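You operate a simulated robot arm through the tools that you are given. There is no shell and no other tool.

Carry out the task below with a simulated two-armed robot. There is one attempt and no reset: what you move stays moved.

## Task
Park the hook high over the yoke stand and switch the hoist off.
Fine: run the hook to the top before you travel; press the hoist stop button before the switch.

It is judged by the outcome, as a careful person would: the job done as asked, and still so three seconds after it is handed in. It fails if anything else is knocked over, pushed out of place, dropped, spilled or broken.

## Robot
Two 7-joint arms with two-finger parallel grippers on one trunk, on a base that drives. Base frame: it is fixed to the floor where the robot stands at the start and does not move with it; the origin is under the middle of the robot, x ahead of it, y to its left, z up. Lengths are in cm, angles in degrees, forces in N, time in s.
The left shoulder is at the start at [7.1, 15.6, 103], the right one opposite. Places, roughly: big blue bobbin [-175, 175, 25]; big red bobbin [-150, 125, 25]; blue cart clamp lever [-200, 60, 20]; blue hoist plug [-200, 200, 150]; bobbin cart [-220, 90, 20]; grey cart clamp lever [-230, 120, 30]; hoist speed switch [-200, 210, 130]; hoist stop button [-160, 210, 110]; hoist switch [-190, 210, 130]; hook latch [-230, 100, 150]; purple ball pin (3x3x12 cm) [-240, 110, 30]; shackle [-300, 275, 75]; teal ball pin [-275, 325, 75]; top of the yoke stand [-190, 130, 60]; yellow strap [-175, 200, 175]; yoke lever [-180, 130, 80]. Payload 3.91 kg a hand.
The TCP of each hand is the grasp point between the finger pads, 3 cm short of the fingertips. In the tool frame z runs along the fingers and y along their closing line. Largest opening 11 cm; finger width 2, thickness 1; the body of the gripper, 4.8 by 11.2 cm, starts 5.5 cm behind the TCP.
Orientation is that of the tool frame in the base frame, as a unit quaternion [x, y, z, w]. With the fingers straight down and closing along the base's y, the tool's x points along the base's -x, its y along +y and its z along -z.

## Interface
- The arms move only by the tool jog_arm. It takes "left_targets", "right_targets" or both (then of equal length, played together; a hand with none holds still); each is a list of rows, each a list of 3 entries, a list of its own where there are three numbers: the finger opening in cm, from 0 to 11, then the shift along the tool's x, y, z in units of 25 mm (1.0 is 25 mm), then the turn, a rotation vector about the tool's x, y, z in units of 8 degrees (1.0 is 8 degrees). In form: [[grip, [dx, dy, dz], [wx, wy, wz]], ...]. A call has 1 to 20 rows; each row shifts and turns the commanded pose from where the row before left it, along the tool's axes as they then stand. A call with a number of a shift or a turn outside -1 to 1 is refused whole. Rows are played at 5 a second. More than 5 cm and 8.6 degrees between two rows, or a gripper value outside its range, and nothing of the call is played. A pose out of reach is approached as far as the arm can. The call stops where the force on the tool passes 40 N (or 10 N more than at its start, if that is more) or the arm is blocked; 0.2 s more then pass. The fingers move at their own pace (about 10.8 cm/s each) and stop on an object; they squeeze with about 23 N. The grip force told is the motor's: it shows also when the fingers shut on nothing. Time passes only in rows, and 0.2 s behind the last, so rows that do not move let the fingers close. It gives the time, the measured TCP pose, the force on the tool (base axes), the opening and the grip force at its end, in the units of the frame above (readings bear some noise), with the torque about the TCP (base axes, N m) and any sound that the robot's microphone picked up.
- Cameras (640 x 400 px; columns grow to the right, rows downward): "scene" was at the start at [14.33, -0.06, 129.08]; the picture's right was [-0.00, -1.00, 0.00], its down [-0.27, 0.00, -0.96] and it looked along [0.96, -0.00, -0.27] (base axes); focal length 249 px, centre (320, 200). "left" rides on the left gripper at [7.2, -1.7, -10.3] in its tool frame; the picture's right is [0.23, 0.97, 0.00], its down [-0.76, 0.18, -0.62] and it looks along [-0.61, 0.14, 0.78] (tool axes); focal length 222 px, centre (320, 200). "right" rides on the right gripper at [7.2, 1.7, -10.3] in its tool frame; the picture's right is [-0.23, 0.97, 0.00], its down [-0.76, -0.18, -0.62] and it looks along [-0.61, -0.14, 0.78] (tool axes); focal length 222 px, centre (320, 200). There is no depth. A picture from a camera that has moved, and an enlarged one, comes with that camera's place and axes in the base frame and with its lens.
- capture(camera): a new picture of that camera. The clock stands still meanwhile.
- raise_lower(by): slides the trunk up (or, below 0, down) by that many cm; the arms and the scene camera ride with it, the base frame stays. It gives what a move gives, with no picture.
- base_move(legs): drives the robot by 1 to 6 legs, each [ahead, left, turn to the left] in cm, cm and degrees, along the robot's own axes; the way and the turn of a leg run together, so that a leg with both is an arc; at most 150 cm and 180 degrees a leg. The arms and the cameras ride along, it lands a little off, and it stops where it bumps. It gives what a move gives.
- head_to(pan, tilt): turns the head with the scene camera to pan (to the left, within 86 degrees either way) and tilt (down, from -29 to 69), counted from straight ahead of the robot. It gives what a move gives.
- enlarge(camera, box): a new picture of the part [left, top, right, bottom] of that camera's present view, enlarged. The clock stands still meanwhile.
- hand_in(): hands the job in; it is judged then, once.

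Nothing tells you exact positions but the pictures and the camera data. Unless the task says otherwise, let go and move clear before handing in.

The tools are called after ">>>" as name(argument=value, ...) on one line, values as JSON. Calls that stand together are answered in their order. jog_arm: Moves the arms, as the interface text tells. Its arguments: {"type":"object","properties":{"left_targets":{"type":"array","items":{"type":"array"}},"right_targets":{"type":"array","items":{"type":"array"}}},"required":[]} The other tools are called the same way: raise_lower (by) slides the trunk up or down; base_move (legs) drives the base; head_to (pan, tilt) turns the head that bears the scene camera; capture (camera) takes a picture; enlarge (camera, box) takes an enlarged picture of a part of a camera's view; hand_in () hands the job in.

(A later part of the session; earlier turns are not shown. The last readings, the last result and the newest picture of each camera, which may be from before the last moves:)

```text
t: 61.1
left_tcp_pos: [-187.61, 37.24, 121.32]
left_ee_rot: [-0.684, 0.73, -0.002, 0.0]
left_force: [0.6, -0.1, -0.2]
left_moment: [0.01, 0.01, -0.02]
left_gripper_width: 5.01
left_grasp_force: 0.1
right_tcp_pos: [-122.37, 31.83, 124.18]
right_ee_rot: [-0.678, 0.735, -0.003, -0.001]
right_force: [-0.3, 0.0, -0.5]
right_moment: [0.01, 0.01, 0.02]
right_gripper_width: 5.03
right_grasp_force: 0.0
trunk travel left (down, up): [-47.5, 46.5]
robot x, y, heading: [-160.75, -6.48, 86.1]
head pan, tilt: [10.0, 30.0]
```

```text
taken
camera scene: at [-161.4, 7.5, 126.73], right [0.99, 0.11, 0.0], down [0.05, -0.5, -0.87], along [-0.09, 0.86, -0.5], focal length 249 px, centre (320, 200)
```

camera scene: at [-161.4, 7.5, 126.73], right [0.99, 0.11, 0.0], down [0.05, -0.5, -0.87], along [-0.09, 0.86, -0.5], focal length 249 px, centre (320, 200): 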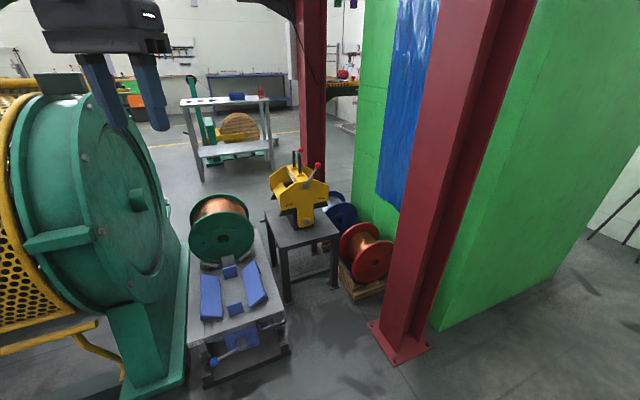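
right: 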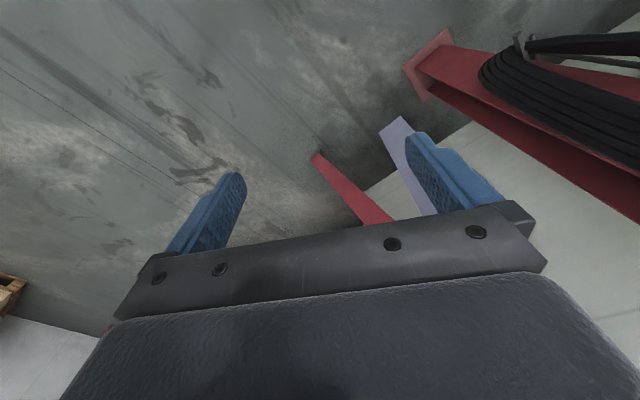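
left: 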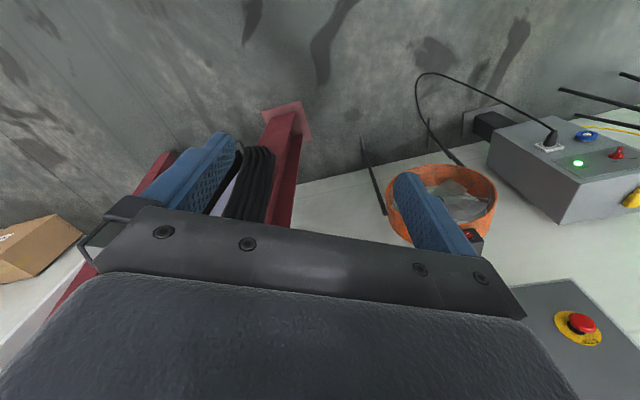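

A cabinet seems mounted on the back of the far post, so I must get to the north side. I'll raise the trunk and survey the possible routes.

>>> raise_lower(by=40)

>>> head_to(pan=80, tilt=15)

>>> capture(camera="scene")

>>> head_to(pan=45, tilt=15)

>>> capture(camera="scene")

>>> head_to(pan=5, tilt=25)

>>> capture(camera="scene")

```text
t: 65.0
left_tcp_pos: [-187.56, 37.2, 161.33]
left_ee_rot: [-0.684, 0.73, 0.0, 0.0]
left_force: [-0.3, 0.9, -0.4]
left_moment: [-0.03, 0.0, 0.01]
left_gripper_width: 5.02
left_grasp_force: 0.1
right_tcp_pos: [-122.42, 31.93, 164.08]
right_ee_rot: [-0.679, 0.734, -0.003, -0.003]
right_force: [-0.6, -0.5, 0.2]
right_moment: [0.04, -0.04, 0.02]
right_gripper_width: 5.0
right_grasp_force: 0.1
trunk travel left (down, up): [-87.5, 6.5]
robot x, y, heading: [-160.76, -6.32, 86.2]
head pan, tilt: [10.0, 30.0]
```

```text
t: 66.4
left_tcp_pos: [-187.58, 37.21, 161.26]
left_ee_rot: [-0.684, 0.729, -0.002, -0.001]
left_force: [0.8, 0.2, 1.2]
left_moment: [0.05, -0.01, 0.01]
left_gripper_width: 5.01
left_grasp_force: 0.0
right_tcp_pos: [-122.46, 32.03, 164.14]
right_ee_rot: [-0.679, 0.734, -0.003, -0.002]
right_force: [-0.3, -0.3, 0.5]
right_moment: [0.01, -0.01, 0.04]
right_gripper_width: 5.01
right_grasp_force: 0.0
trunk travel left (down, up): [-87.5, 6.5]
robot x, y, heading: [-160.44, -6.65, 86.0]
head pan, tilt: [80.0, 15.0]
```

```text
taken
camera scene: at [-169.5, 0.77, 169.14], right [0.24, 0.97, 0.0], down [0.25, -0.06, -0.97], along [-0.94, 0.23, -0.26], focal length 249 px, centre (320, 200)
```

scene: 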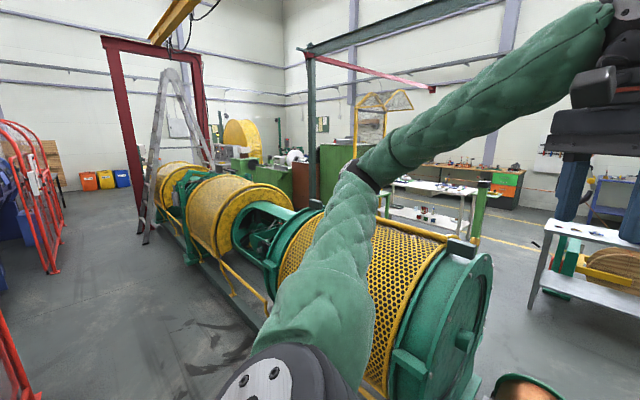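

```text
t: 67.4
left_tcp_pos: [-187.56, 37.2, 161.29]
left_ee_rot: [-0.684, 0.729, -0.001, 0.0]
left_force: [-0.5, 0.3, -0.7]
left_moment: [0.01, -0.02, -0.02]
left_gripper_width: 5.0
left_grasp_force: 0.0
right_tcp_pos: [-122.4, 31.94, 164.09]
right_ee_rot: [-0.678, 0.735, -0.003, -0.002]
right_force: [-0.3, -0.6, 0.9]
right_moment: [0.01, -0.02, 0.0]
right_gripper_width: 4.99
right_grasp_force: 0.1
trunk travel left (down, up): [-87.5, 6.5]
robot x, y, heading: [-160.68, -6.32, 85.9]
head pan, tilt: [45.0, 15.0]
```

```text
taken
camera scene: at [-166.58, 5.55, 169.14], right [0.75, 0.66, 0.0], down [0.17, -0.2, -0.97], along [-0.64, 0.73, -0.26], focal length 249 px, centre (320, 200)
```

scene: 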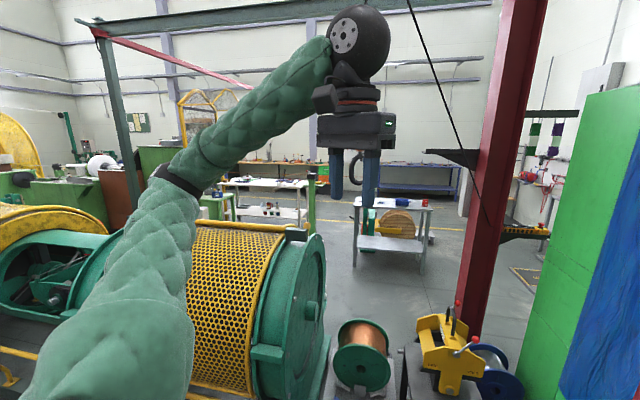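

```text
t: 68.5
left_tcp_pos: [-187.56, 37.23, 161.29]
left_ee_rot: [-0.684, 0.729, 0.0, -0.001]
left_force: [0.7, 0.4, -0.3]
left_moment: [0.03, -0.01, -0.04]
left_gripper_width: 4.99
left_grasp_force: 0.1
right_tcp_pos: [-122.47, 32.08, 164.31]
right_ee_rot: [-0.679, 0.735, -0.002, -0.002]
right_force: [-0.2, 0.0, -1.1]
right_moment: [-0.01, -0.03, 0.0]
right_gripper_width: 5.01
right_grasp_force: 0.0
trunk travel left (down, up): [-87.5, 6.5]
robot x, y, heading: [-160.74, -6.29, 86.3]
head pan, tilt: [5.0, 25.0]
```

```text
taken
camera scene: at [-160.62, 7.73, 167.52], right [1.0, 0.02, 0.0], down [0.01, -0.42, -0.91], along [-0.02, 0.91, -0.42], focal length 249 px, centre (320, 200)
```

scene: 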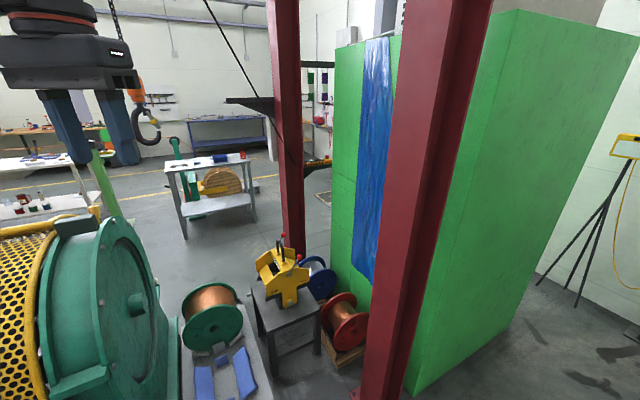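

The left route is long and cluttered; the right corridor between the green box and the wall looks ~70 cm wide. I'll turn the right wrist so its camera looks back at my base, to learn how wide the base is.

>>> jog_arm(right_targets=[[5, [0, 0, 0], [0, 0, 1]], [5, [0, 0, 0], [0, 0, 1]], [5, [0, 0, 0], [0, 0, 1]], [5, [0, 0, 0], [0, 0, 1]], [5, [0, 0, 0], [0, 0, 1]], [5, [0, 0, 0], [0, 0, 1]], [5, [0, 0, 0], [0, 0, 1]], [5, [0, 0, 0], [0, 0, 1]], [5, [0, 0, 0], [0, 0, 1]], [5, [0, 0, 0], [0, 0, 1]], [5, [0, 0, 0], [0, 0, 1]], [5, [0, 0, 0], [0, 0, 1]], [5, [0, 0, 0], [0, 0, 1]], [5, [0, 0, 0], [0, 0, 1]], [5, [0, 0, 0], [0, 0, 1]], [5, [0, 0, 0], [0, 0, 1]]])

>>> capture(camera="right")

```text
t: 71.9
left_tcp_pos: [-187.78, 37.2, 161.3]
left_ee_rot: [-0.684, 0.729, 0.0, -0.001]
left_force: [0.3, 0.4, 0.9]
left_moment: [0.0, -0.01, 0.0]
left_gripper_width: 5.05
left_grasp_force: 0.1
right_tcp_pos: [-122.4, 31.98, 164.14]
right_ee_rot: [0.363, 0.932, -0.002, 0.001]
right_force: [-0.9, 0.6, 0.3]
right_moment: [0.02, -0.02, -0.02]
right_gripper_width: 5.0
right_grasp_force: 0.0
trunk travel left (down, up): [-87.5, 6.5]
robot x, y, heading: [-160.56, -6.69, 86.1]
head pan, tilt: [5.0, 25.0]
```

```text
taken
camera right: at [-126.66, 38.23, 174.43], right [0.83, 0.56, 0.0], down [0.44, -0.64, 0.63], along [0.35, -0.52, -0.78], focal length 222 px, centre (320, 200)
```

right: 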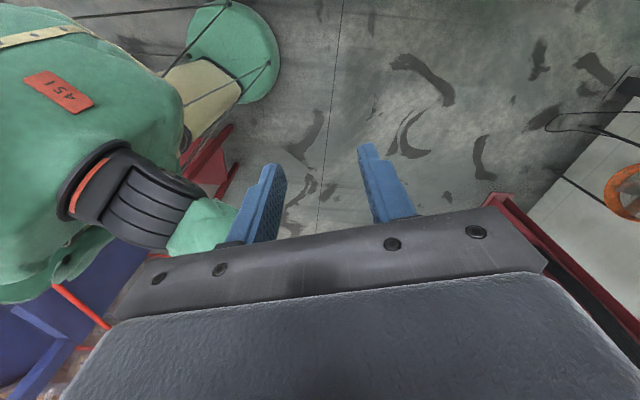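

My base is round, radius ~28 cm, so the corridor should fit with narrow arms. I'll undo the wrist turn, lower the trunk, and strafe back to the open area.

>>> jog_arm(right_targets=[[5, [0, 0, 0], [0, 0, -1]], [5, [0, 0, 0], [0, 0, -1]], [5, [0, 0, 0], [0, 0, -1]], [5, [0, 0, 0], [0, 0, -1]], [5, [0, 0, 0], [0, 0, -1]], [5, [0, 0, 0], [0, 0, -1]], [5, [0, 0, 0], [0, 0, -1]], [5, [0, 0, 0], [0, 0, -1]], [5, [0, 0, 0], [0, 0, -1]], [5, [0, 0, 0], [0, 0, -1]], [5, [0, 0, 0], [0, 0, -1]], [5, [0, 0, 0], [0, 0, -1]], [5, [0, 0, 0], [0, 0, -1]], [5, [0, 0, 0], [0, 0, -1]], [5, [0, 0, 0], [0, 0, -1]], [5, [0, 0, 0], [0, 0, -1]]])

>>> raise_lower(by=-40)

>>> base_move(legs=[[0, -128, 0]])

>>> head_to(pan=-10, tilt=20)

>>> capture(camera="scene")

```text
t: 75.3
left_tcp_pos: [-187.69, 37.27, 161.26]
left_ee_rot: [-0.684, 0.73, 0.0, 0.0]
left_force: [0.2, 0.1, 0.4]
left_moment: [-0.03, -0.03, 0.02]
left_gripper_width: 5.0
left_grasp_force: 0.1
right_tcp_pos: [-122.37, 32.06, 164.24]
right_ee_rot: [-0.68, 0.733, -0.003, -0.002]
right_force: [0.8, 0.0, 0.0]
right_moment: [0.0, -0.01, -0.01]
right_gripper_width: 5.02
right_grasp_force: 0.1
trunk travel left (down, up): [-87.5, 6.5]
robot x, y, heading: [-160.59, -6.93, 86.2]
head pan, tilt: [5.0, 25.0]
```

```text
t: 79.1
left_tcp_pos: [-187.46, 37.17, 121.36]
left_ee_rot: [-0.684, 0.73, -0.001, -0.001]
left_force: [0.3, -0.5, 0.6]
left_moment: [0.0, 0.01, -0.01]
left_gripper_width: 5.02
left_grasp_force: 0.0
right_tcp_pos: [-122.46, 32.04, 124.3]
right_ee_rot: [-0.679, 0.734, -0.003, -0.002]
right_force: [-0.7, 0.3, -0.5]
right_moment: [-0.01, 0.03, 0.0]
right_gripper_width: 4.99
right_grasp_force: 0.1
trunk travel left (down, up): [-47.5, 46.5]
robot x, y, heading: [-160.53, -6.39, 86.0]
head pan, tilt: [5.0, 25.0]
```

```text
t: 85.5
left_tcp_pos: [-62.1, 30.3, 121.3]
left_ee_rot: [-0.7, 0.714, -0.001, -0.001]
left_force: [0.6, 0.9, -0.3]
left_moment: [-0.03, 0.02, 0.01]
left_gripper_width: 5.01
left_grasp_force: 0.1
right_tcp_pos: [3.14, 27.95, 124.32]
right_ee_rot: [-0.696, 0.718, -0.004, -0.002]
right_force: [0.7, -0.8, -0.4]
right_moment: [-0.01, 0.0, 0.0]
right_gripper_width: 5.02
right_grasp_force: 0.1
trunk travel left (down, up): [-47.5, 46.5]
robot x, y, heading: [-33.25, -12.36, 88.5]
head pan, tilt: [5.0, 25.0]
```

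```text
t: 86.3
left_tcp_pos: [-62.15, 30.19, 121.28]
left_ee_rot: [-0.7, 0.715, 0.0, 0.0]
left_force: [0.5, -0.8, 0.0]
left_moment: [-0.01, -0.03, 0.0]
left_gripper_width: 5.02
left_grasp_force: 0.1
right_tcp_pos: [3.14, 27.85, 124.21]
right_ee_rot: [-0.695, 0.719, -0.003, -0.003]
right_force: [-0.9, 0.0, 0.5]
right_moment: [-0.01, 0.01, -0.01]
right_gripper_width: 4.97
right_grasp_force: 0.1
trunk travel left (down, up): [-47.5, 46.5]
robot x, y, heading: [-33.59, -12.11, 88.6]
head pan, tilt: [-10.0, 20.0]
```

```text
taken
camera scene: at [-31.53, 1.88, 128.32], right [0.98, -0.2, 0.0], down [-0.07, -0.34, -0.94], along [0.18, 0.92, -0.34], focal length 249 px, centre (320, 200)
```

scene: 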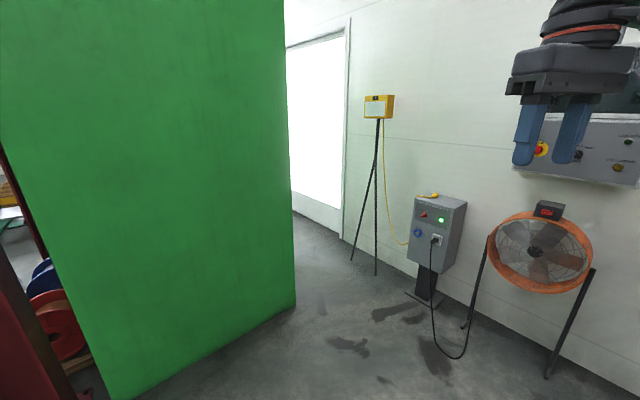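

The corridor gap between the box corner (-22,143) and the tripod feet (~(34,186)) is about 68 cm. I'll extend both arms straight ahead so the elbows come in narrow, then check their width.

>>> jog_arm(left_targets=[[2, [-1, -0.31, 0], [0, 0, 0]], [2, [-1, -0.31, 0], [0, 0, 0]], [2, [-1, -0.31, 0], [0, 0, 0]], [2, [-1, -0.31, 0], [0, 0, 0]], [2, [-1, -0.31, 0], [0, 0, 0]], [2, [-1, -0.31, 0], [0, 0, 0]], [2, [-1, -0.31, 0], [0, 0, 0]], [2, [-1, -0.31, 0], [0, 0, 0]], [2, [-1, -0.31, 0], [0, 0, 0]], [2, [-1, -0.31, 0], [0, 0, 0]], [2, [-1, -0.31, 0], [0, 0, 0]], [2, [-1, -0.31, 0], [0, 0, 0]], [2, [-1, -0.31, 0], [0, 0, 0]], [2, [-1, -0.31, 0], [0, 0, 0]], [2, [-1, -0.31, 0], [0, 0, 0]], [2, [-1, -0.31, 0], [0, 0, 0]], [2, [-1, -0.31, 0], [0, 0, 0]], [2, [-1, -0.31, 0], [0, 0, 0]]], right_targets=[[2, [-1, 0.44, 0], [0, 0, 0]], [2, [-1, 0.44, 0], [0, 0, 0]], [2, [-1, 0.44, 0], [0, 0, 0]], [2, [-1, 0.44, 0], [0, 0, 0]], [2, [-1, 0.44, 0], [0, 0, 0]], [2, [-1, 0.44, 0], [0, 0, 0]], [2, [-1, 0.44, 0], [0, 0, 0]], [2, [-1, 0.44, 0], [0, 0, 0]], [2, [-1, 0.44, 0], [0, 0, 0]], [2, [-1, 0.44, 0], [0, 0, 0]], [2, [-1, 0.44, 0], [0, 0, 0]], [2, [-1, 0.44, 0], [0, 0, 0]], [2, [-1, 0.44, 0], [0, 0, 0]], [2, [-1, 0.44, 0], [0, 0, 0]], [2, [-1, 0.44, 0], [0, 0, 0]], [2, [-1, 0.44, 0], [0, 0, 0]], [2, [-1, 0.44, 0], [0, 0, 0]], [2, [-1, 0.44, 0], [0, 0, 0]]])

>>> head_to(pan=0, tilt=45)

>>> capture(camera="scene")

```text
t: 90.1
left_tcp_pos: [-47.5, 75.23, 120.99]
left_ee_rot: [-0.699, 0.715, -0.001, -0.002]
left_force: [0.1, 0.5, -0.3]
left_moment: [-0.01, 0.04, -0.03]
left_gripper_width: 1.99
left_grasp_force: 0.1
right_tcp_pos: [-14.98, 73.64, 123.78]
right_ee_rot: [-0.695, 0.719, -0.003, -0.003]
right_force: [-0.2, -0.8, 0.0]
right_moment: [-0.02, 0.03, -0.02]
right_gripper_width: 2.0
right_grasp_force: 0.1
trunk travel left (down, up): [-47.5, 46.5]
robot x, y, heading: [-33.11, -12.46, 88.5]
head pan, tilt: [-10.0, 20.0]
```

```text
t: 91.0
left_tcp_pos: [-47.48, 75.03, 121.11]
left_ee_rot: [-0.7, 0.714, -0.001, 0.0]
left_force: [0.1, 0.0, -0.3]
left_moment: [0.01, 0.0, 0.01]
left_gripper_width: 2.01
left_grasp_force: 0.0
right_tcp_pos: [-14.85, 73.52, 123.81]
right_ee_rot: [-0.695, 0.719, -0.003, -0.002]
right_force: [0.5, 0.4, 0.0]
right_moment: [-0.03, 0.04, 0.01]
right_gripper_width: 2.0
right_grasp_force: 0.0
trunk travel left (down, up): [-47.5, 46.5]
robot x, y, heading: [-33.37, -11.79, 88.9]
head pan, tilt: [0.0, 45.0]
```

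```text
taken
camera scene: at [-33.15, 0.95, 124.46], right [1.0, -0.02, 0.0], down [-0.02, -0.71, -0.71], along [0.02, 0.71, -0.71], focal length 249 px, centre (320, 200)
```

scene: 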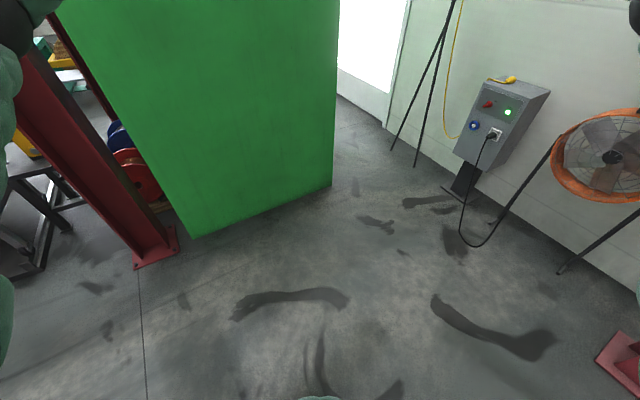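

Now I'll check how wide the elbows are.

>>> head_to(pan=-40, tilt=20)

>>> capture(camera="scene")

>>> head_to(pan=40, tilt=20)

>>> capture(camera="scene")

>>> capture(camera="left")

```text
t: 92.0
left_tcp_pos: [-47.51, 75.0, 121.08]
left_ee_rot: [-0.699, 0.715, -0.001, 0.0]
left_force: [-1.1, -0.7, 0.1]
left_moment: [0.01, 0.0, -0.02]
left_gripper_width: 1.99
left_grasp_force: 0.0
right_tcp_pos: [-14.91, 73.4, 123.88]
right_ee_rot: [-0.695, 0.719, -0.003, -0.002]
right_force: [-0.6, 0.4, 0.4]
right_moment: [-0.02, -0.01, 0.02]
right_gripper_width: 1.95
right_grasp_force: 0.0
trunk travel left (down, up): [-47.5, 46.5]
robot x, y, heading: [-32.98, -12.33, 89.0]
head pan, tilt: [-40.0, 20.0]
```

```text
taken
camera scene: at [-27.2, -0.21, 128.32], right [0.75, -0.66, 0.0], down [-0.23, -0.26, -0.94], along [0.62, 0.71, -0.34], focal length 249 px, centre (320, 200)
```

scene: 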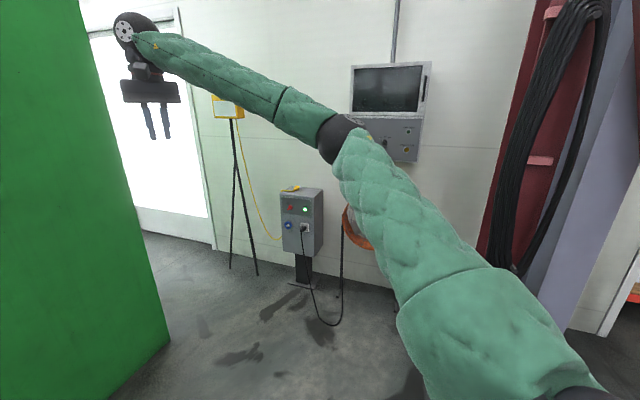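

```text
t: 93.6
left_tcp_pos: [-47.5, 75.0, 121.0]
left_ee_rot: [-0.7, 0.714, -0.001, 0.0]
left_force: [0.1, 0.5, 0.3]
left_moment: [0.0, 0.0, 0.02]
left_gripper_width: 1.99
left_grasp_force: 0.1
right_tcp_pos: [-14.86, 73.59, 123.99]
right_ee_rot: [-0.695, 0.719, -0.003, -0.002]
right_force: [-0.1, 0.7, -0.2]
right_moment: [-0.02, 0.02, -0.01]
right_gripper_width: 2.0
right_grasp_force: 0.1
trunk travel left (down, up): [-47.5, 46.5]
robot x, y, heading: [-33.11, -12.25, 88.5]
head pan, tilt: [40.0, 20.0]
```

```text
taken
camera scene: at [-39.15, 0.07, 128.32], right [0.78, 0.62, 0.0], down [0.21, -0.27, -0.94], along [-0.59, 0.73, -0.34], focal length 249 px, centre (320, 200)
```

scene: 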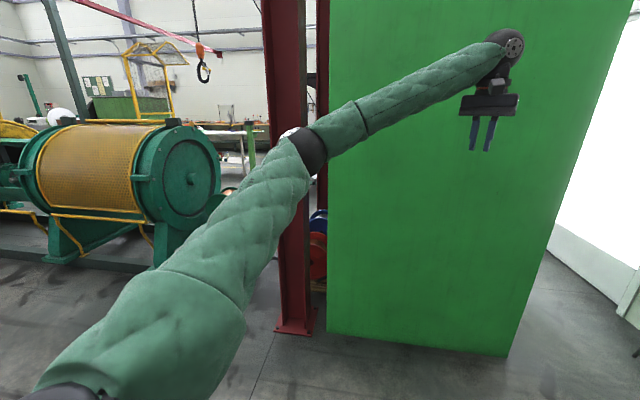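

```text
taken
camera left: at [-46.03, 67.83, 131.32], right [-0.98, -0.21, 0.0], down [-0.16, 0.77, 0.62], along [-0.13, 0.61, -0.78], focal length 222 px, centre (320, 200)
```

left: 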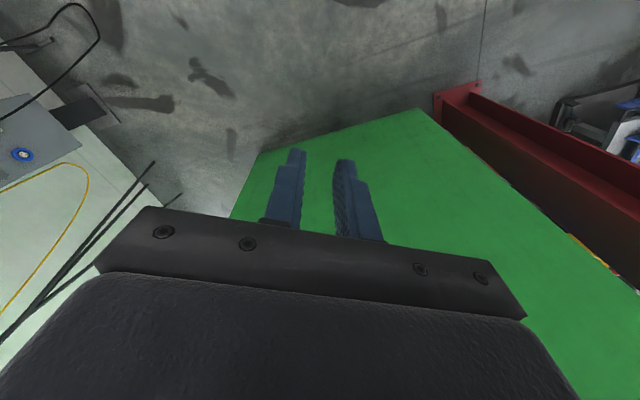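

Elbows are still about ±42 cm out. I'll stretch the arms a bit further so they straighten.

>>> jog_arm(left_targets=[[2, [-1, 0, 0], [0, 0, 0]], [2, [-1, 0, 0], [0, 0, 0]], [2, [-1, 0, 0], [0, 0, 0]], [2, [0, 0, 0], [0, 0, 0]]], right_targets=[[2, [-1, 0, 0], [0, 0, 0]], [2, [-1, 0, 0], [0, 0, 0]], [2, [-1, 0, 0], [0, 0, 0]], [2, [0, 0, 0], [0, 0, 0]]])

>>> capture(camera="scene")

```text
t: 94.6
left_tcp_pos: [-47.28, 82.46, 121.25]
left_ee_rot: [-0.7, 0.714, 0.0, 0.0]
left_force: [-0.2, 0.2, 0.4]
left_moment: [0.04, -0.01, -0.03]
left_gripper_width: 2.01
left_grasp_force: 0.1
right_tcp_pos: [-14.9, 80.96, 123.94]
right_ee_rot: [-0.696, 0.718, -0.002, -0.001]
right_force: [0.3, -0.9, -0.2]
right_moment: [0.01, 0.03, 0.0]
right_gripper_width: 2.0
right_grasp_force: 0.0
trunk travel left (down, up): [-47.5, 46.5]
robot x, y, heading: [-33.42, -12.12, 88.7]
head pan, tilt: [40.0, 20.0]
```

```text
taken
camera scene: at [-39.16, -0.02, 128.34], right [0.78, 0.62, 0.0], down [0.21, -0.27, -0.94], along [-0.59, 0.73, -0.34], focal length 249 px, centre (320, 200)
```

scene: 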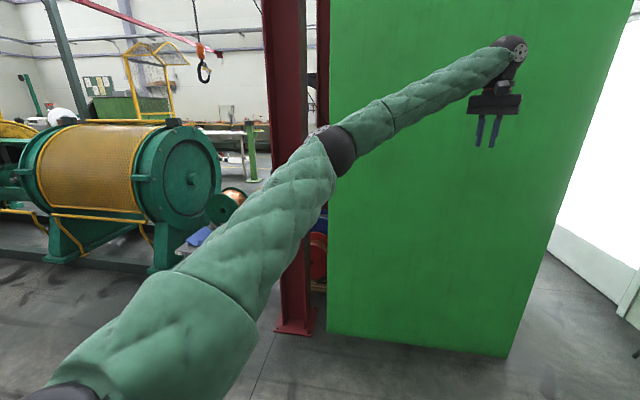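

Straighter now; one more stretch.

>>> jog_arm(left_targets=[[2, [-1, 0, 0], [0, 0, 0]], [2, [-1, 0, 0], [0, 0, 0]], [2, [-0.5, 0, 0], [0, 0, 0]], [2, [0, 0, 0], [0, 0, 0]]], right_targets=[[2, [-1, 0, 0], [0, 0, 0]], [2, [-1, 0, 0], [0, 0, 0]], [2, [-0.5, 0, 0], [0, 0, 0]], [2, [0, 0, 0], [0, 0, 0]]])

>>> capture(camera="scene")

```text
t: 95.6
left_tcp_pos: [-47.05, 88.55, 121.14]
left_ee_rot: [-0.7, 0.714, -0.001, 0.0]
left_force: [0.1, 0.2, -1.1]
left_moment: [0.05, -0.03, 0.03]
left_gripper_width: 1.99
left_grasp_force: 0.2
right_tcp_pos: [-14.67, 87.26, 123.8]
right_ee_rot: [-0.695, 0.719, -0.003, -0.001]
right_force: [0.4, -0.6, -0.1]
right_moment: [0.02, 0.02, 0.02]
right_gripper_width: 2.04
right_grasp_force: 0.1
trunk travel left (down, up): [-47.5, 46.5]
robot x, y, heading: [-33.17, -12.26, 88.6]
head pan, tilt: [40.0, 20.0]
```

```text
taken
camera scene: at [-39.15, 0.05, 128.33], right [0.78, 0.62, 0.0], down [0.21, -0.27, -0.94], along [-0.59, 0.73, -0.34], focal length 249 px, centre (320, 200)
```

scene: 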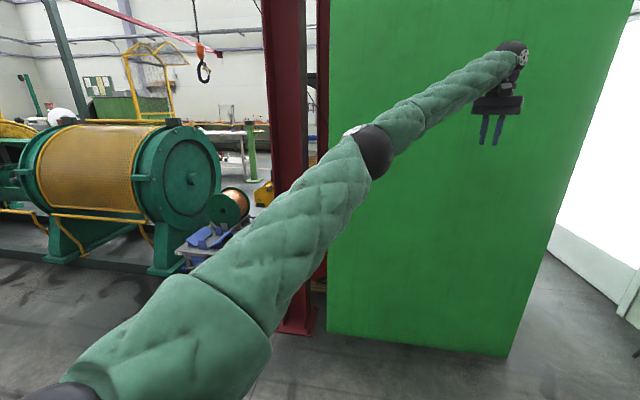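

Arms are nearly straight (about ±35 cm). Lowering the trunk 20 cm lets the elbows pass below the tripod's yellow box and above the charger cabinet. Then I'll strafe, turn to the corridor heading (~119°), and move up to its mouth.

>>> raise_lower(by=-20)

>>> base_move(legs=[[0, -40, 0], [0, 0, 30.4]])

>>> head_to(pan=-20, tilt=30)

>>> capture(camera="scene")

```text
t: 97.7
left_tcp_pos: [-47.03, 88.71, 101.24]
left_ee_rot: [-0.7, 0.714, -0.001, -0.001]
left_force: [-0.7, 0.1, -0.1]
left_moment: [0.0, 0.01, 0.01]
left_gripper_width: 1.99
left_grasp_force: 0.1
right_tcp_pos: [-14.65, 87.29, 103.96]
right_ee_rot: [-0.696, 0.718, -0.003, -0.002]
right_force: [-0.2, 0.5, -0.1]
right_moment: [0.0, 0.0, 0.03]
right_gripper_width: 2.01
right_grasp_force: 0.0
trunk travel left (down, up): [-27.5, 66.5]
robot x, y, heading: [-32.88, -12.31, 88.8]
head pan, tilt: [40.0, 20.0]
```

```text
t: 101.8
left_tcp_pos: [-56.12, 66.48, 101.14]
left_ee_rot: [0.864, -0.503, 0.001, 0.0]
left_force: [-0.4, -0.3, 0.4]
left_moment: [0.03, 0.0, 0.01]
left_gripper_width: 1.99
left_grasp_force: 0.0
right_tcp_pos: [-27.53, 81.97, 103.85]
right_ee_rot: [0.861, -0.508, 0.004, 0.0]
right_force: [0.6, -0.1, 0.7]
right_moment: [-0.03, -0.04, -0.03]
right_gripper_width: 2.0
right_grasp_force: 0.0
trunk travel left (down, up): [-27.5, 66.5]
robot x, y, heading: [7.22, -13.32, 119.7]
head pan, tilt: [40.0, 20.0]
```

```text
t: 103.1
left_tcp_pos: [-56.1, 66.49, 101.16]
left_ee_rot: [0.864, -0.503, 0.001, 0.001]
left_force: [-0.1, -0.5, -0.6]
left_moment: [-0.01, -0.01, -0.02]
left_gripper_width: 2.01
left_grasp_force: 0.1
right_tcp_pos: [-27.59, 81.95, 103.81]
right_ee_rot: [0.861, -0.509, 0.004, 0.001]
right_force: [-0.5, -0.7, -0.2]
right_moment: [-0.03, -0.02, 0.02]
right_gripper_width: 2.01
right_grasp_force: 0.1
trunk travel left (down, up): [-27.5, 66.5]
robot x, y, heading: [7.36, -12.92, 119.4]
head pan, tilt: [-20.0, 30.0]
```

```text
taken
camera scene: at [3.2, 0.11, 106.72], right [0.99, 0.16, 0.0], down [0.08, -0.49, -0.87], along [-0.14, 0.85, -0.5], focal length 249 px, centre (320, 200)
```

scene: 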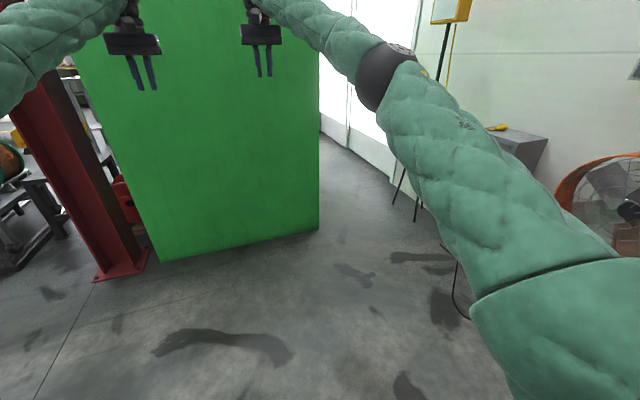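

Now ahead 28 cm, then right 70 cm to line up with the corridor.

>>> base_move(legs=[[28, 0, 0], [0, -72, 0]])

>>> head_to(pan=0, tilt=30)

>>> capture(camera="scene")

>>> head_to(pan=0, tilt=8)

>>> capture(camera="scene")

```text
t: 108.4
left_tcp_pos: [-10.07, 124.57, 101.26]
left_ee_rot: [0.868, -0.497, 0.0, 0.0]
left_force: [0.2, 0.1, -0.8]
left_moment: [0.0, 0.0, 0.01]
left_gripper_width: 2.0
left_grasp_force: 0.1
right_tcp_pos: [18.21, 140.31, 103.82]
right_ee_rot: [0.864, -0.503, 0.003, 0.001]
right_force: [0.6, 0.1, 0.0]
right_moment: [0.02, 0.01, 0.03]
right_gripper_width: 2.01
right_grasp_force: 0.1
trunk travel left (down, up): [-27.5, 66.5]
robot x, y, heading: [54.38, 45.66, 120.3]
head pan, tilt: [-20.0, 30.0]
```

```text
t: 109.3
left_tcp_pos: [-10.18, 124.55, 101.17]
left_ee_rot: [0.868, -0.497, 0.002, 0.001]
left_force: [0.2, 0.4, 0.3]
left_moment: [0.0, -0.03, 0.0]
left_gripper_width: 1.99
left_grasp_force: 0.1
right_tcp_pos: [18.26, 140.37, 103.77]
right_ee_rot: [0.864, -0.503, 0.003, 0.001]
right_force: [0.5, 0.4, -1.1]
right_moment: [0.0, 0.0, -0.01]
right_gripper_width: 1.97
right_grasp_force: 0.0
trunk travel left (down, up): [-27.5, 66.5]
robot x, y, heading: [54.68, 45.7, 120.2]
head pan, tilt: [0.0, 30.0]
```

```text
taken
camera scene: at [47.13, 57.89, 106.72], right [0.86, 0.5, 0.0], down [0.25, -0.43, -0.87], along [-0.43, 0.75, -0.5], focal length 249 px, centre (320, 200)
```

scene: 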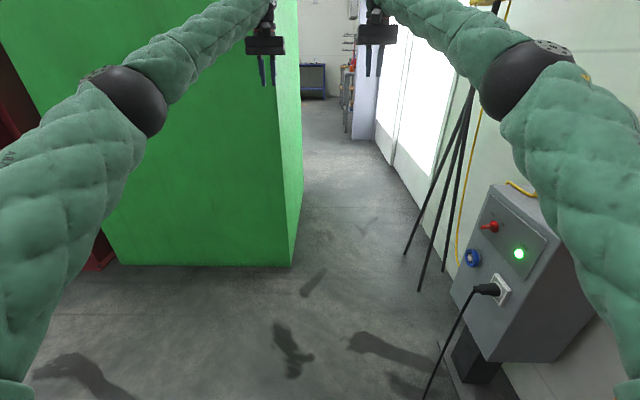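

```text
t: 110.1
left_tcp_pos: [-10.11, 124.64, 101.18]
left_ee_rot: [0.868, -0.497, 0.0, 0.0]
left_force: [0.6, 0.3, 1.0]
left_moment: [0.01, 0.02, 0.0]
left_gripper_width: 1.99
left_grasp_force: 0.0
right_tcp_pos: [18.26, 140.26, 103.86]
right_ee_rot: [0.864, -0.503, 0.003, 0.0]
right_force: [-0.2, 0.1, 0.0]
right_moment: [0.02, 0.0, -0.01]
right_gripper_width: 1.98
right_grasp_force: 0.0
trunk travel left (down, up): [-27.5, 66.5]
robot x, y, heading: [54.25, 45.82, 120.1]
head pan, tilt: [0.0, 8.0]
```

```text
taken
camera scene: at [47.02, 58.07, 110.27], right [0.86, 0.5, 0.0], down [0.07, -0.12, -0.99], along [-0.5, 0.86, -0.14], focal length 249 px, centre (320, 200)
```

scene: 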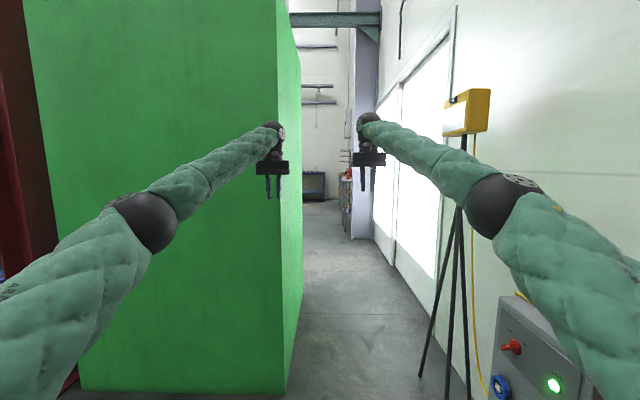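

The corridor is clear and leads to the north area. I'll check the fan's cable on the floor, which hangs near my path.

>>> head_to(pan=-10, tilt=60)

>>> capture(camera="scene")

```text
t: 111.3
left_tcp_pos: [-10.13, 124.57, 101.14]
left_ee_rot: [0.868, -0.497, 0.001, 0.0]
left_force: [-0.2, 0.6, -0.7]
left_moment: [0.02, 0.01, 0.02]
left_gripper_width: 1.98
left_grasp_force: 0.0
right_tcp_pos: [18.21, 140.31, 103.94]
right_ee_rot: [0.864, -0.504, 0.004, 0.001]
right_force: [0.1, -0.7, 0.3]
right_moment: [0.01, 0.0, -0.01]
right_gripper_width: 2.01
right_grasp_force: 0.0
trunk travel left (down, up): [-27.5, 66.5]
robot x, y, heading: [54.57, 45.67, 120.2]
head pan, tilt: [-10.0, 60.0]
```

```text
taken
camera scene: at [49.37, 56.32, 102.51], right [0.94, 0.35, 0.0], down [0.3, -0.81, -0.5], along [-0.17, 0.47, -0.87], focal length 249 px, centre (320, 200)
```

scene: 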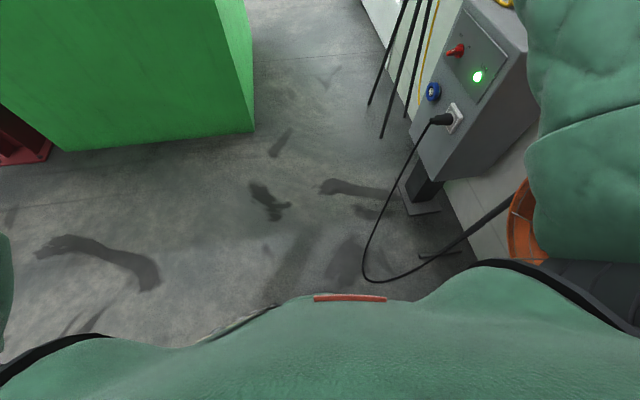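

The cable lies on the floor near (56–67, 85–90), so I need to weave around it. First I'll bring the hands closer together for a narrower profile.

>>> jog_arm(left_targets=[[1, [0, -1, 0], [0, 0, 0]], [1, [0, -1, 0], [0, 0, 0]], [1, [0, -0.8, 0], [0, 0, 0]], [1, [0, 0, 0], [0, 0, 0]]], right_targets=[[1, [0, 1, 0], [0, 0, 0]], [1, [0, 1, 0], [0, 0, 0]], [1, [0, 0.8, 0], [0, 0, 0]], [1, [0, 0, 0], [0, 0, 0]]])

>>> head_to(pan=0, tilt=30)

>>> capture(camera="scene")

```text
t: 112.3
left_tcp_pos: [-4.08, 128.18, 101.17]
left_ee_rot: [0.868, -0.496, 0.001, 0.001]
left_force: [0.0, 0.3, -0.4]
left_moment: [0.02, 0.01, 0.0]
left_gripper_width: 1.01
left_grasp_force: 0.1
right_tcp_pos: [12.11, 136.67, 103.69]
right_ee_rot: [0.864, -0.504, 0.004, 0.001]
right_force: [0.3, 0.7, 0.2]
right_moment: [0.01, -0.02, 0.01]
right_gripper_width: 0.98
right_grasp_force: 0.0
trunk travel left (down, up): [-27.5, 66.5]
robot x, y, heading: [54.54, 45.73, 120.1]
head pan, tilt: [-10.0, 60.0]
```

```text
t: 113.3
left_tcp_pos: [-3.96, 128.17, 101.08]
left_ee_rot: [0.868, -0.497, 0.001, 0.0]
left_force: [0.1, -0.6, -0.5]
left_moment: [-0.01, 0.03, -0.02]
left_gripper_width: 1.01
left_grasp_force: 0.1
right_tcp_pos: [12.13, 136.59, 103.75]
right_ee_rot: [0.864, -0.503, 0.004, 0.002]
right_force: [0.5, -0.7, -0.3]
right_moment: [-0.02, -0.01, 0.02]
right_gripper_width: 1.02
right_grasp_force: 0.0
trunk travel left (down, up): [-27.5, 66.5]
robot x, y, heading: [54.33, 45.78, 120.0]
head pan, tilt: [0.0, 30.0]
```

```text
taken
camera scene: at [47.13, 57.88, 106.71], right [0.86, 0.5, 0.0], down [0.25, -0.43, -0.87], along [-0.43, 0.75, -0.5], focal length 249 px, centre (320, 200)
```

scene: 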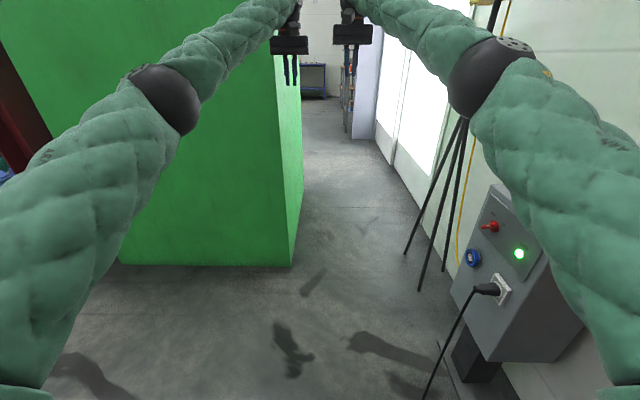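

Elbows are now within about ±30 cm. Shifting left, turning right 18°, and advancing past the cable at a distance.

>>> base_move(legs=[[0, 8, 0], [0, 0, -18], [30, 12, 0]])

>>> capture(camera="scene")

>>> head_to(pan=20, tilt=30)

>>> capture(camera="scene")

>>> head_to(pan=-30, tilt=60)

>>> capture(camera="scene")

```text
t: 117.1
left_tcp_pos: [-0.86, 165.55, 101.11]
left_ee_rot: [0.78, -0.626, 0.002, 0.001]
left_force: [-0.9, 0.1, -0.6]
left_moment: [-0.01, 0.03, -0.02]
left_gripper_width: 1.0
left_grasp_force: 0.0
right_tcp_pos: [17.14, 168.73, 103.7]
right_ee_rot: [0.776, -0.631, 0.004, 0.002]
right_force: [-0.5, -0.6, -0.3]
right_moment: [-0.04, 0.0, -0.02]
right_gripper_width: 1.01
right_grasp_force: 0.0
trunk travel left (down, up): [-27.5, 66.5]
robot x, y, heading: [29.54, 68.86, 102.5]
head pan, tilt: [0.0, 30.0]
```

```text
taken
camera scene: at [26.2, 82.86, 106.7], right [0.98, 0.21, 0.0], down [0.11, -0.49, -0.87], along [-0.18, 0.85, -0.5], focal length 249 px, centre (320, 200)
```

scene: 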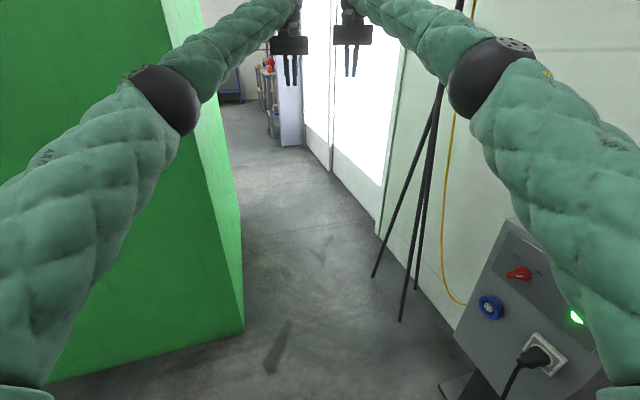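

```text
t: 117.9
left_tcp_pos: [-0.97, 165.47, 101.07]
left_ee_rot: [0.78, -0.626, 0.0, 0.0]
left_force: [0.7, 0.9, 0.3]
left_moment: [-0.03, 0.01, 0.0]
left_gripper_width: 0.99
left_grasp_force: 0.1
right_tcp_pos: [17.17, 168.63, 103.75]
right_ee_rot: [0.776, -0.631, 0.003, 0.001]
right_force: [0.3, 0.2, -0.3]
right_moment: [0.0, -0.02, 0.03]
right_gripper_width: 1.0
right_grasp_force: 0.1
trunk travel left (down, up): [-27.5, 66.5]
robot x, y, heading: [29.08, 69.16, 102.4]
head pan, tilt: [20.0, 30.0]
```

```text
taken
camera scene: at [23.33, 81.62, 106.71], right [0.85, 0.53, 0.0], down [0.27, -0.42, -0.87], along [-0.46, 0.73, -0.5], focal length 249 px, centre (320, 200)
```

scene: 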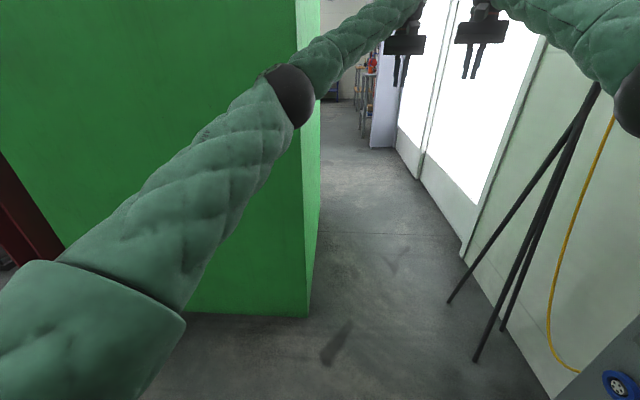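

```text
t: 119.1
left_tcp_pos: [-0.77, 165.53, 101.14]
left_ee_rot: [0.78, -0.626, 0.001, 0.001]
left_force: [0.3, -0.4, 0.6]
left_moment: [-0.01, -0.01, -0.03]
left_gripper_width: 1.0
left_grasp_force: 0.0
right_tcp_pos: [17.18, 168.61, 103.83]
right_ee_rot: [0.776, -0.631, 0.003, 0.002]
right_force: [0.3, -0.1, -0.5]
right_moment: [0.01, 0.03, 0.03]
right_gripper_width: 0.99
right_grasp_force: 0.1
trunk travel left (down, up): [-27.5, 66.5]
robot x, y, heading: [29.22, 69.05, 102.5]
head pan, tilt: [-30.0, 60.0]
```

```text
taken
camera scene: at [30.18, 80.32, 102.51], right [0.95, -0.3, 0.0], down [-0.26, -0.83, -0.5], along [0.15, 0.48, -0.87], focal length 249 px, centre (320, 200)
```

scene: 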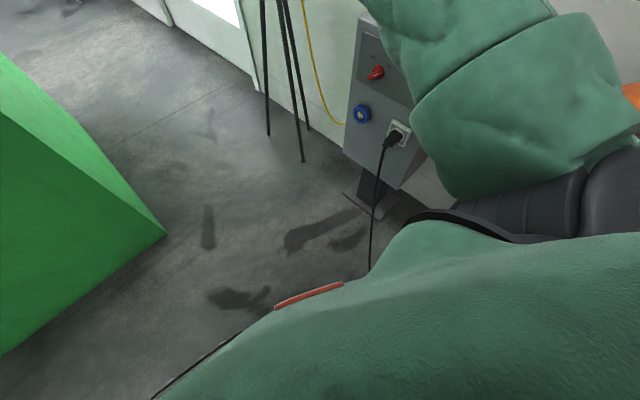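

Position is good: corner of the box 4 cm inside my planned clearance, cable clear. Advancing diagonally another 28 cm.

>>> base_move(legs=[[28.1, -2.7, 0]])

>>> head_to(pan=20, tilt=30)

>>> capture(camera="scene")

>>> head_to(pan=-20, tilt=30)

>>> capture(camera="scene")

```text
t: 121.1
left_tcp_pos: [-4.72, 193.66, 101.04]
left_ee_rot: [0.781, -0.625, 0.001, 0.0]
left_force: [0.3, 0.7, 0.0]
left_moment: [-0.02, -0.02, -0.02]
left_gripper_width: 1.0
left_grasp_force: 0.0
right_tcp_pos: [13.32, 196.89, 103.78]
right_ee_rot: [0.777, -0.63, 0.004, 0.003]
right_force: [-0.3, 0.0, 0.7]
right_moment: [-0.03, 0.01, 0.01]
right_gripper_width: 0.99
right_grasp_force: 0.0
trunk travel left (down, up): [-27.5, 66.5]
robot x, y, heading: [25.64, 97.22, 102.5]
head pan, tilt: [-30.0, 60.0]
```

```text
t: 122.3
left_tcp_pos: [-4.79, 193.55, 101.1]
left_ee_rot: [0.78, -0.626, 0.001, 0.0]
left_force: [-0.8, 0.3, -0.1]
left_moment: [-0.01, -0.01, 0.02]
left_gripper_width: 0.99
left_grasp_force: 0.0
right_tcp_pos: [13.35, 196.86, 103.73]
right_ee_rot: [0.777, -0.63, 0.003, 0.001]
right_force: [0.6, 0.0, -0.3]
right_moment: [0.0, -0.01, -0.03]
right_gripper_width: 1.02
right_grasp_force: 0.1
trunk travel left (down, up): [-27.5, 66.5]
robot x, y, heading: [25.7, 97.16, 102.5]
head pan, tilt: [20.0, 30.0]
```

```text
taken
camera scene: at [19.79, 109.8, 106.71], right [0.84, 0.54, 0.0], down [0.27, -0.42, -0.87], along [-0.46, 0.73, -0.5], focal length 249 px, centre (320, 200)
```

scene: 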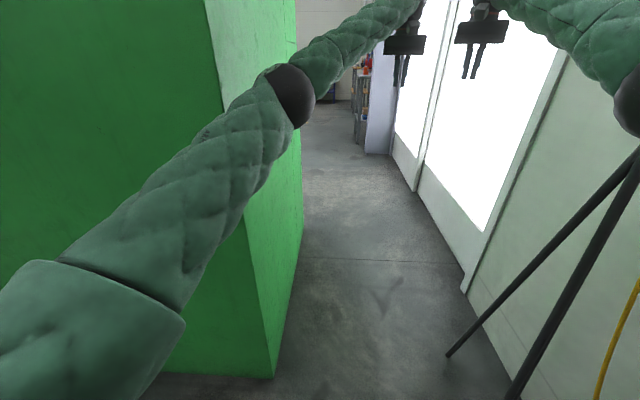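

```text
t: 123.3
left_tcp_pos: [-4.69, 193.58, 100.98]
left_ee_rot: [0.78, -0.626, 0.0, 0.001]
left_force: [-0.5, 0.0, -0.6]
left_moment: [0.0, -0.01, -0.02]
left_gripper_width: 1.0
left_grasp_force: 0.0
right_tcp_pos: [13.26, 196.75, 103.67]
right_ee_rot: [0.777, -0.63, 0.003, 0.002]
right_force: [0.2, 0.2, 0.5]
right_moment: [0.0, -0.01, 0.02]
right_gripper_width: 0.99
right_grasp_force: 0.0
trunk travel left (down, up): [-27.5, 66.5]
robot x, y, heading: [25.97, 97.21, 102.7]
head pan, tilt: [-20.0, 30.0]
```

```text
taken
camera scene: at [25.81, 111.13, 106.72], right [0.99, -0.13, 0.0], down [-0.07, -0.5, -0.87], along [0.11, 0.86, -0.5], focal length 249 px, centre (320, 200)
```

scene: 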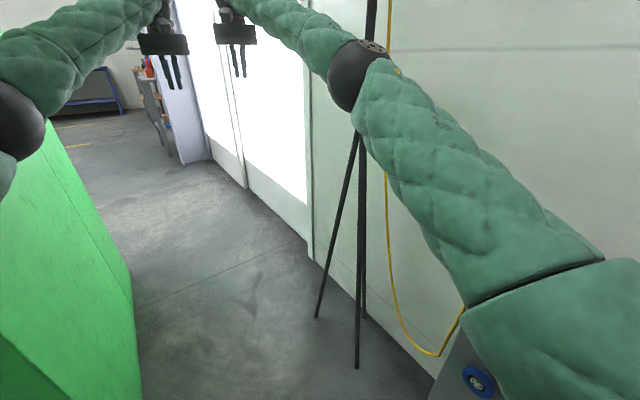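

Clear on both sides. Next an arc forward-right while straightening the heading.

>>> base_move(legs=[[17.2, -7.1, 7.4]])

>>> head_to(pan=20, tilt=40)

>>> capture(camera="scene")

>>> head_to(pan=-20, tilt=40)

>>> capture(camera="scene")

```text
t: 124.9
left_tcp_pos: [-15.38, 207.4, 100.97]
left_ee_rot: [0.821, -0.571, 0.002, 0.001]
left_force: [0.0, 0.7, -1.1]
left_moment: [0.02, -0.03, 0.02]
left_gripper_width: 1.02
left_grasp_force: 0.1
right_tcp_pos: [1.9, 212.94, 103.59]
right_ee_rot: [0.817, -0.577, 0.004, 0.002]
right_force: [1.3, 0.6, -1.0]
right_moment: [-0.04, 0.0, 0.02]
right_gripper_width: 0.99
right_grasp_force: 0.1
trunk travel left (down, up): [-27.5, 66.5]
robot x, y, heading: [28.08, 115.78, 110.3]
head pan, tilt: [-20.0, 30.0]
```

```text
t: 126.0
left_tcp_pos: [-15.32, 207.09, 101.08]
left_ee_rot: [0.821, -0.571, 0.001, 0.0]
left_force: [0.7, -0.3, -1.3]
left_moment: [-0.03, -0.01, -0.02]
left_gripper_width: 0.99
left_grasp_force: 0.1
right_tcp_pos: [1.94, 212.86, 103.64]
right_ee_rot: [0.817, -0.577, 0.003, 0.001]
right_force: [-0.1, 0.3, 0.2]
right_moment: [-0.02, 0.02, 0.03]
right_gripper_width: 1.0
right_grasp_force: 0.1
trunk travel left (down, up): [-27.5, 66.5]
robot x, y, heading: [27.68, 115.65, 110.3]
head pan, tilt: [20.0, 40.0]
```

```text
taken
camera scene: at [20.5, 127.09, 105.18], right [0.76, 0.65, 0.0], down [0.41, -0.49, -0.77], along [-0.49, 0.58, -0.64], focal length 249 px, centre (320, 200)
```

scene: 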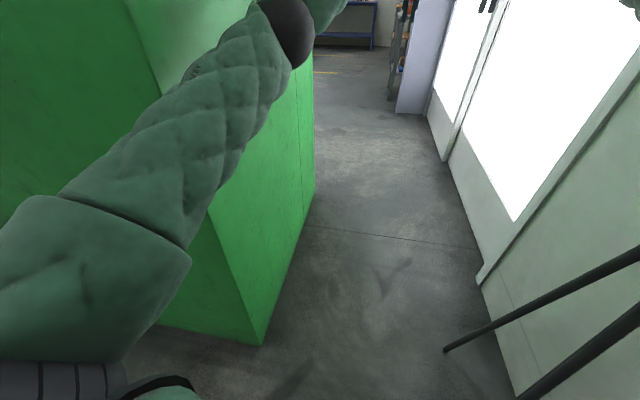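

```text
t: 127.0
left_tcp_pos: [-15.41, 207.19, 101.12]
left_ee_rot: [0.822, -0.57, 0.0, 0.001]
left_force: [0.3, 0.1, 0.7]
left_moment: [0.01, 0.01, -0.01]
left_gripper_width: 1.0
left_grasp_force: 0.1
right_tcp_pos: [2.01, 212.76, 103.64]
right_ee_rot: [0.817, -0.576, 0.004, 0.002]
right_force: [0.6, 0.2, -0.7]
right_moment: [0.0, 0.0, 0.0]
right_gripper_width: 1.02
right_grasp_force: 0.0
trunk travel left (down, up): [-27.5, 66.5]
robot x, y, heading: [27.46, 115.74, 110.2]
head pan, tilt: [-20.0, 40.0]
```

```text
taken
camera scene: at [25.94, 129.1, 105.18], right [1.0, 0.0, 0.0], down [0.0, -0.64, -0.77], along [0.0, 0.77, -0.64], focal length 249 px, centre (320, 200)
```

scene: 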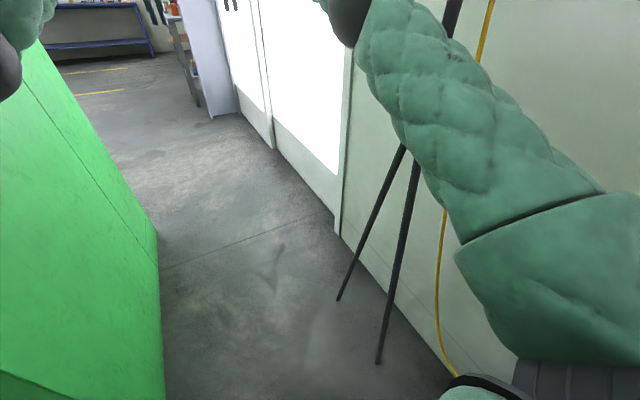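

About 6 cm clearance on each side expected; straightening and advancing 20 cm.

>>> base_move(legs=[[20.5, -5, 9.8]])

>>> head_to(pan=0, tilt=40)

>>> capture(camera="scene")

```text
t: 128.7
left_tcp_pos: [-34.4, 219.08, 101.0]
left_ee_rot: [0.867, -0.499, 0.002, 0.001]
left_force: [-0.1, 0.8, 0.4]
left_moment: [-0.05, -0.01, 0.03]
left_gripper_width: 1.03
left_grasp_force: 0.0
right_tcp_pos: [-18.16, 227.76, 103.54]
right_ee_rot: [0.863, -0.505, 0.004, 0.002]
right_force: [0.5, 0.6, -0.7]
right_moment: [0.0, -0.04, 0.03]
right_gripper_width: 1.02
right_grasp_force: 0.0
trunk travel left (down, up): [-27.5, 66.5]
robot x, y, heading: [23.21, 136.22, 119.8]
head pan, tilt: [-20.0, 40.0]
```

```text
t: 129.5
left_tcp_pos: [-34.36, 218.98, 101.14]
left_ee_rot: [0.867, -0.498, 0.002, 0.001]
left_force: [-0.2, 0.7, -0.6]
left_moment: [-0.02, -0.01, -0.03]
left_gripper_width: 0.99
left_grasp_force: 0.0
right_tcp_pos: [-18.13, 227.63, 103.63]
right_ee_rot: [0.863, -0.504, 0.005, 0.001]
right_force: [0.1, 0.2, -0.5]
right_moment: [-0.01, 0.01, 0.02]
right_gripper_width: 0.99
right_grasp_force: 0.0
trunk travel left (down, up): [-27.5, 66.5]
robot x, y, heading: [23.69, 136.1, 120.1]
head pan, tilt: [0.0, 40.0]
```

```text
taken
camera scene: at [16.86, 148.08, 105.18], right [0.87, 0.5, 0.0], down [0.32, -0.56, -0.77], along [-0.38, 0.66, -0.64], focal length 249 px, centre (320, 200)
```

scene: 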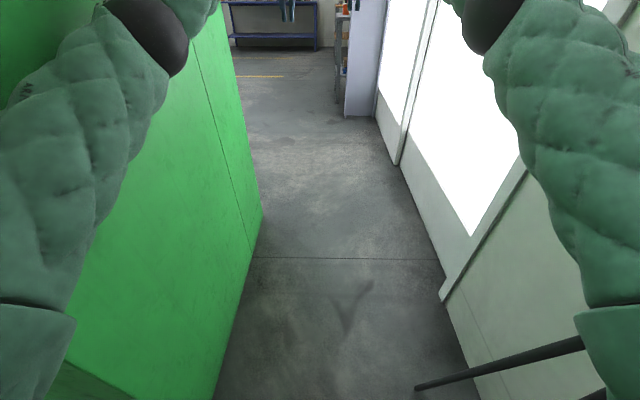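

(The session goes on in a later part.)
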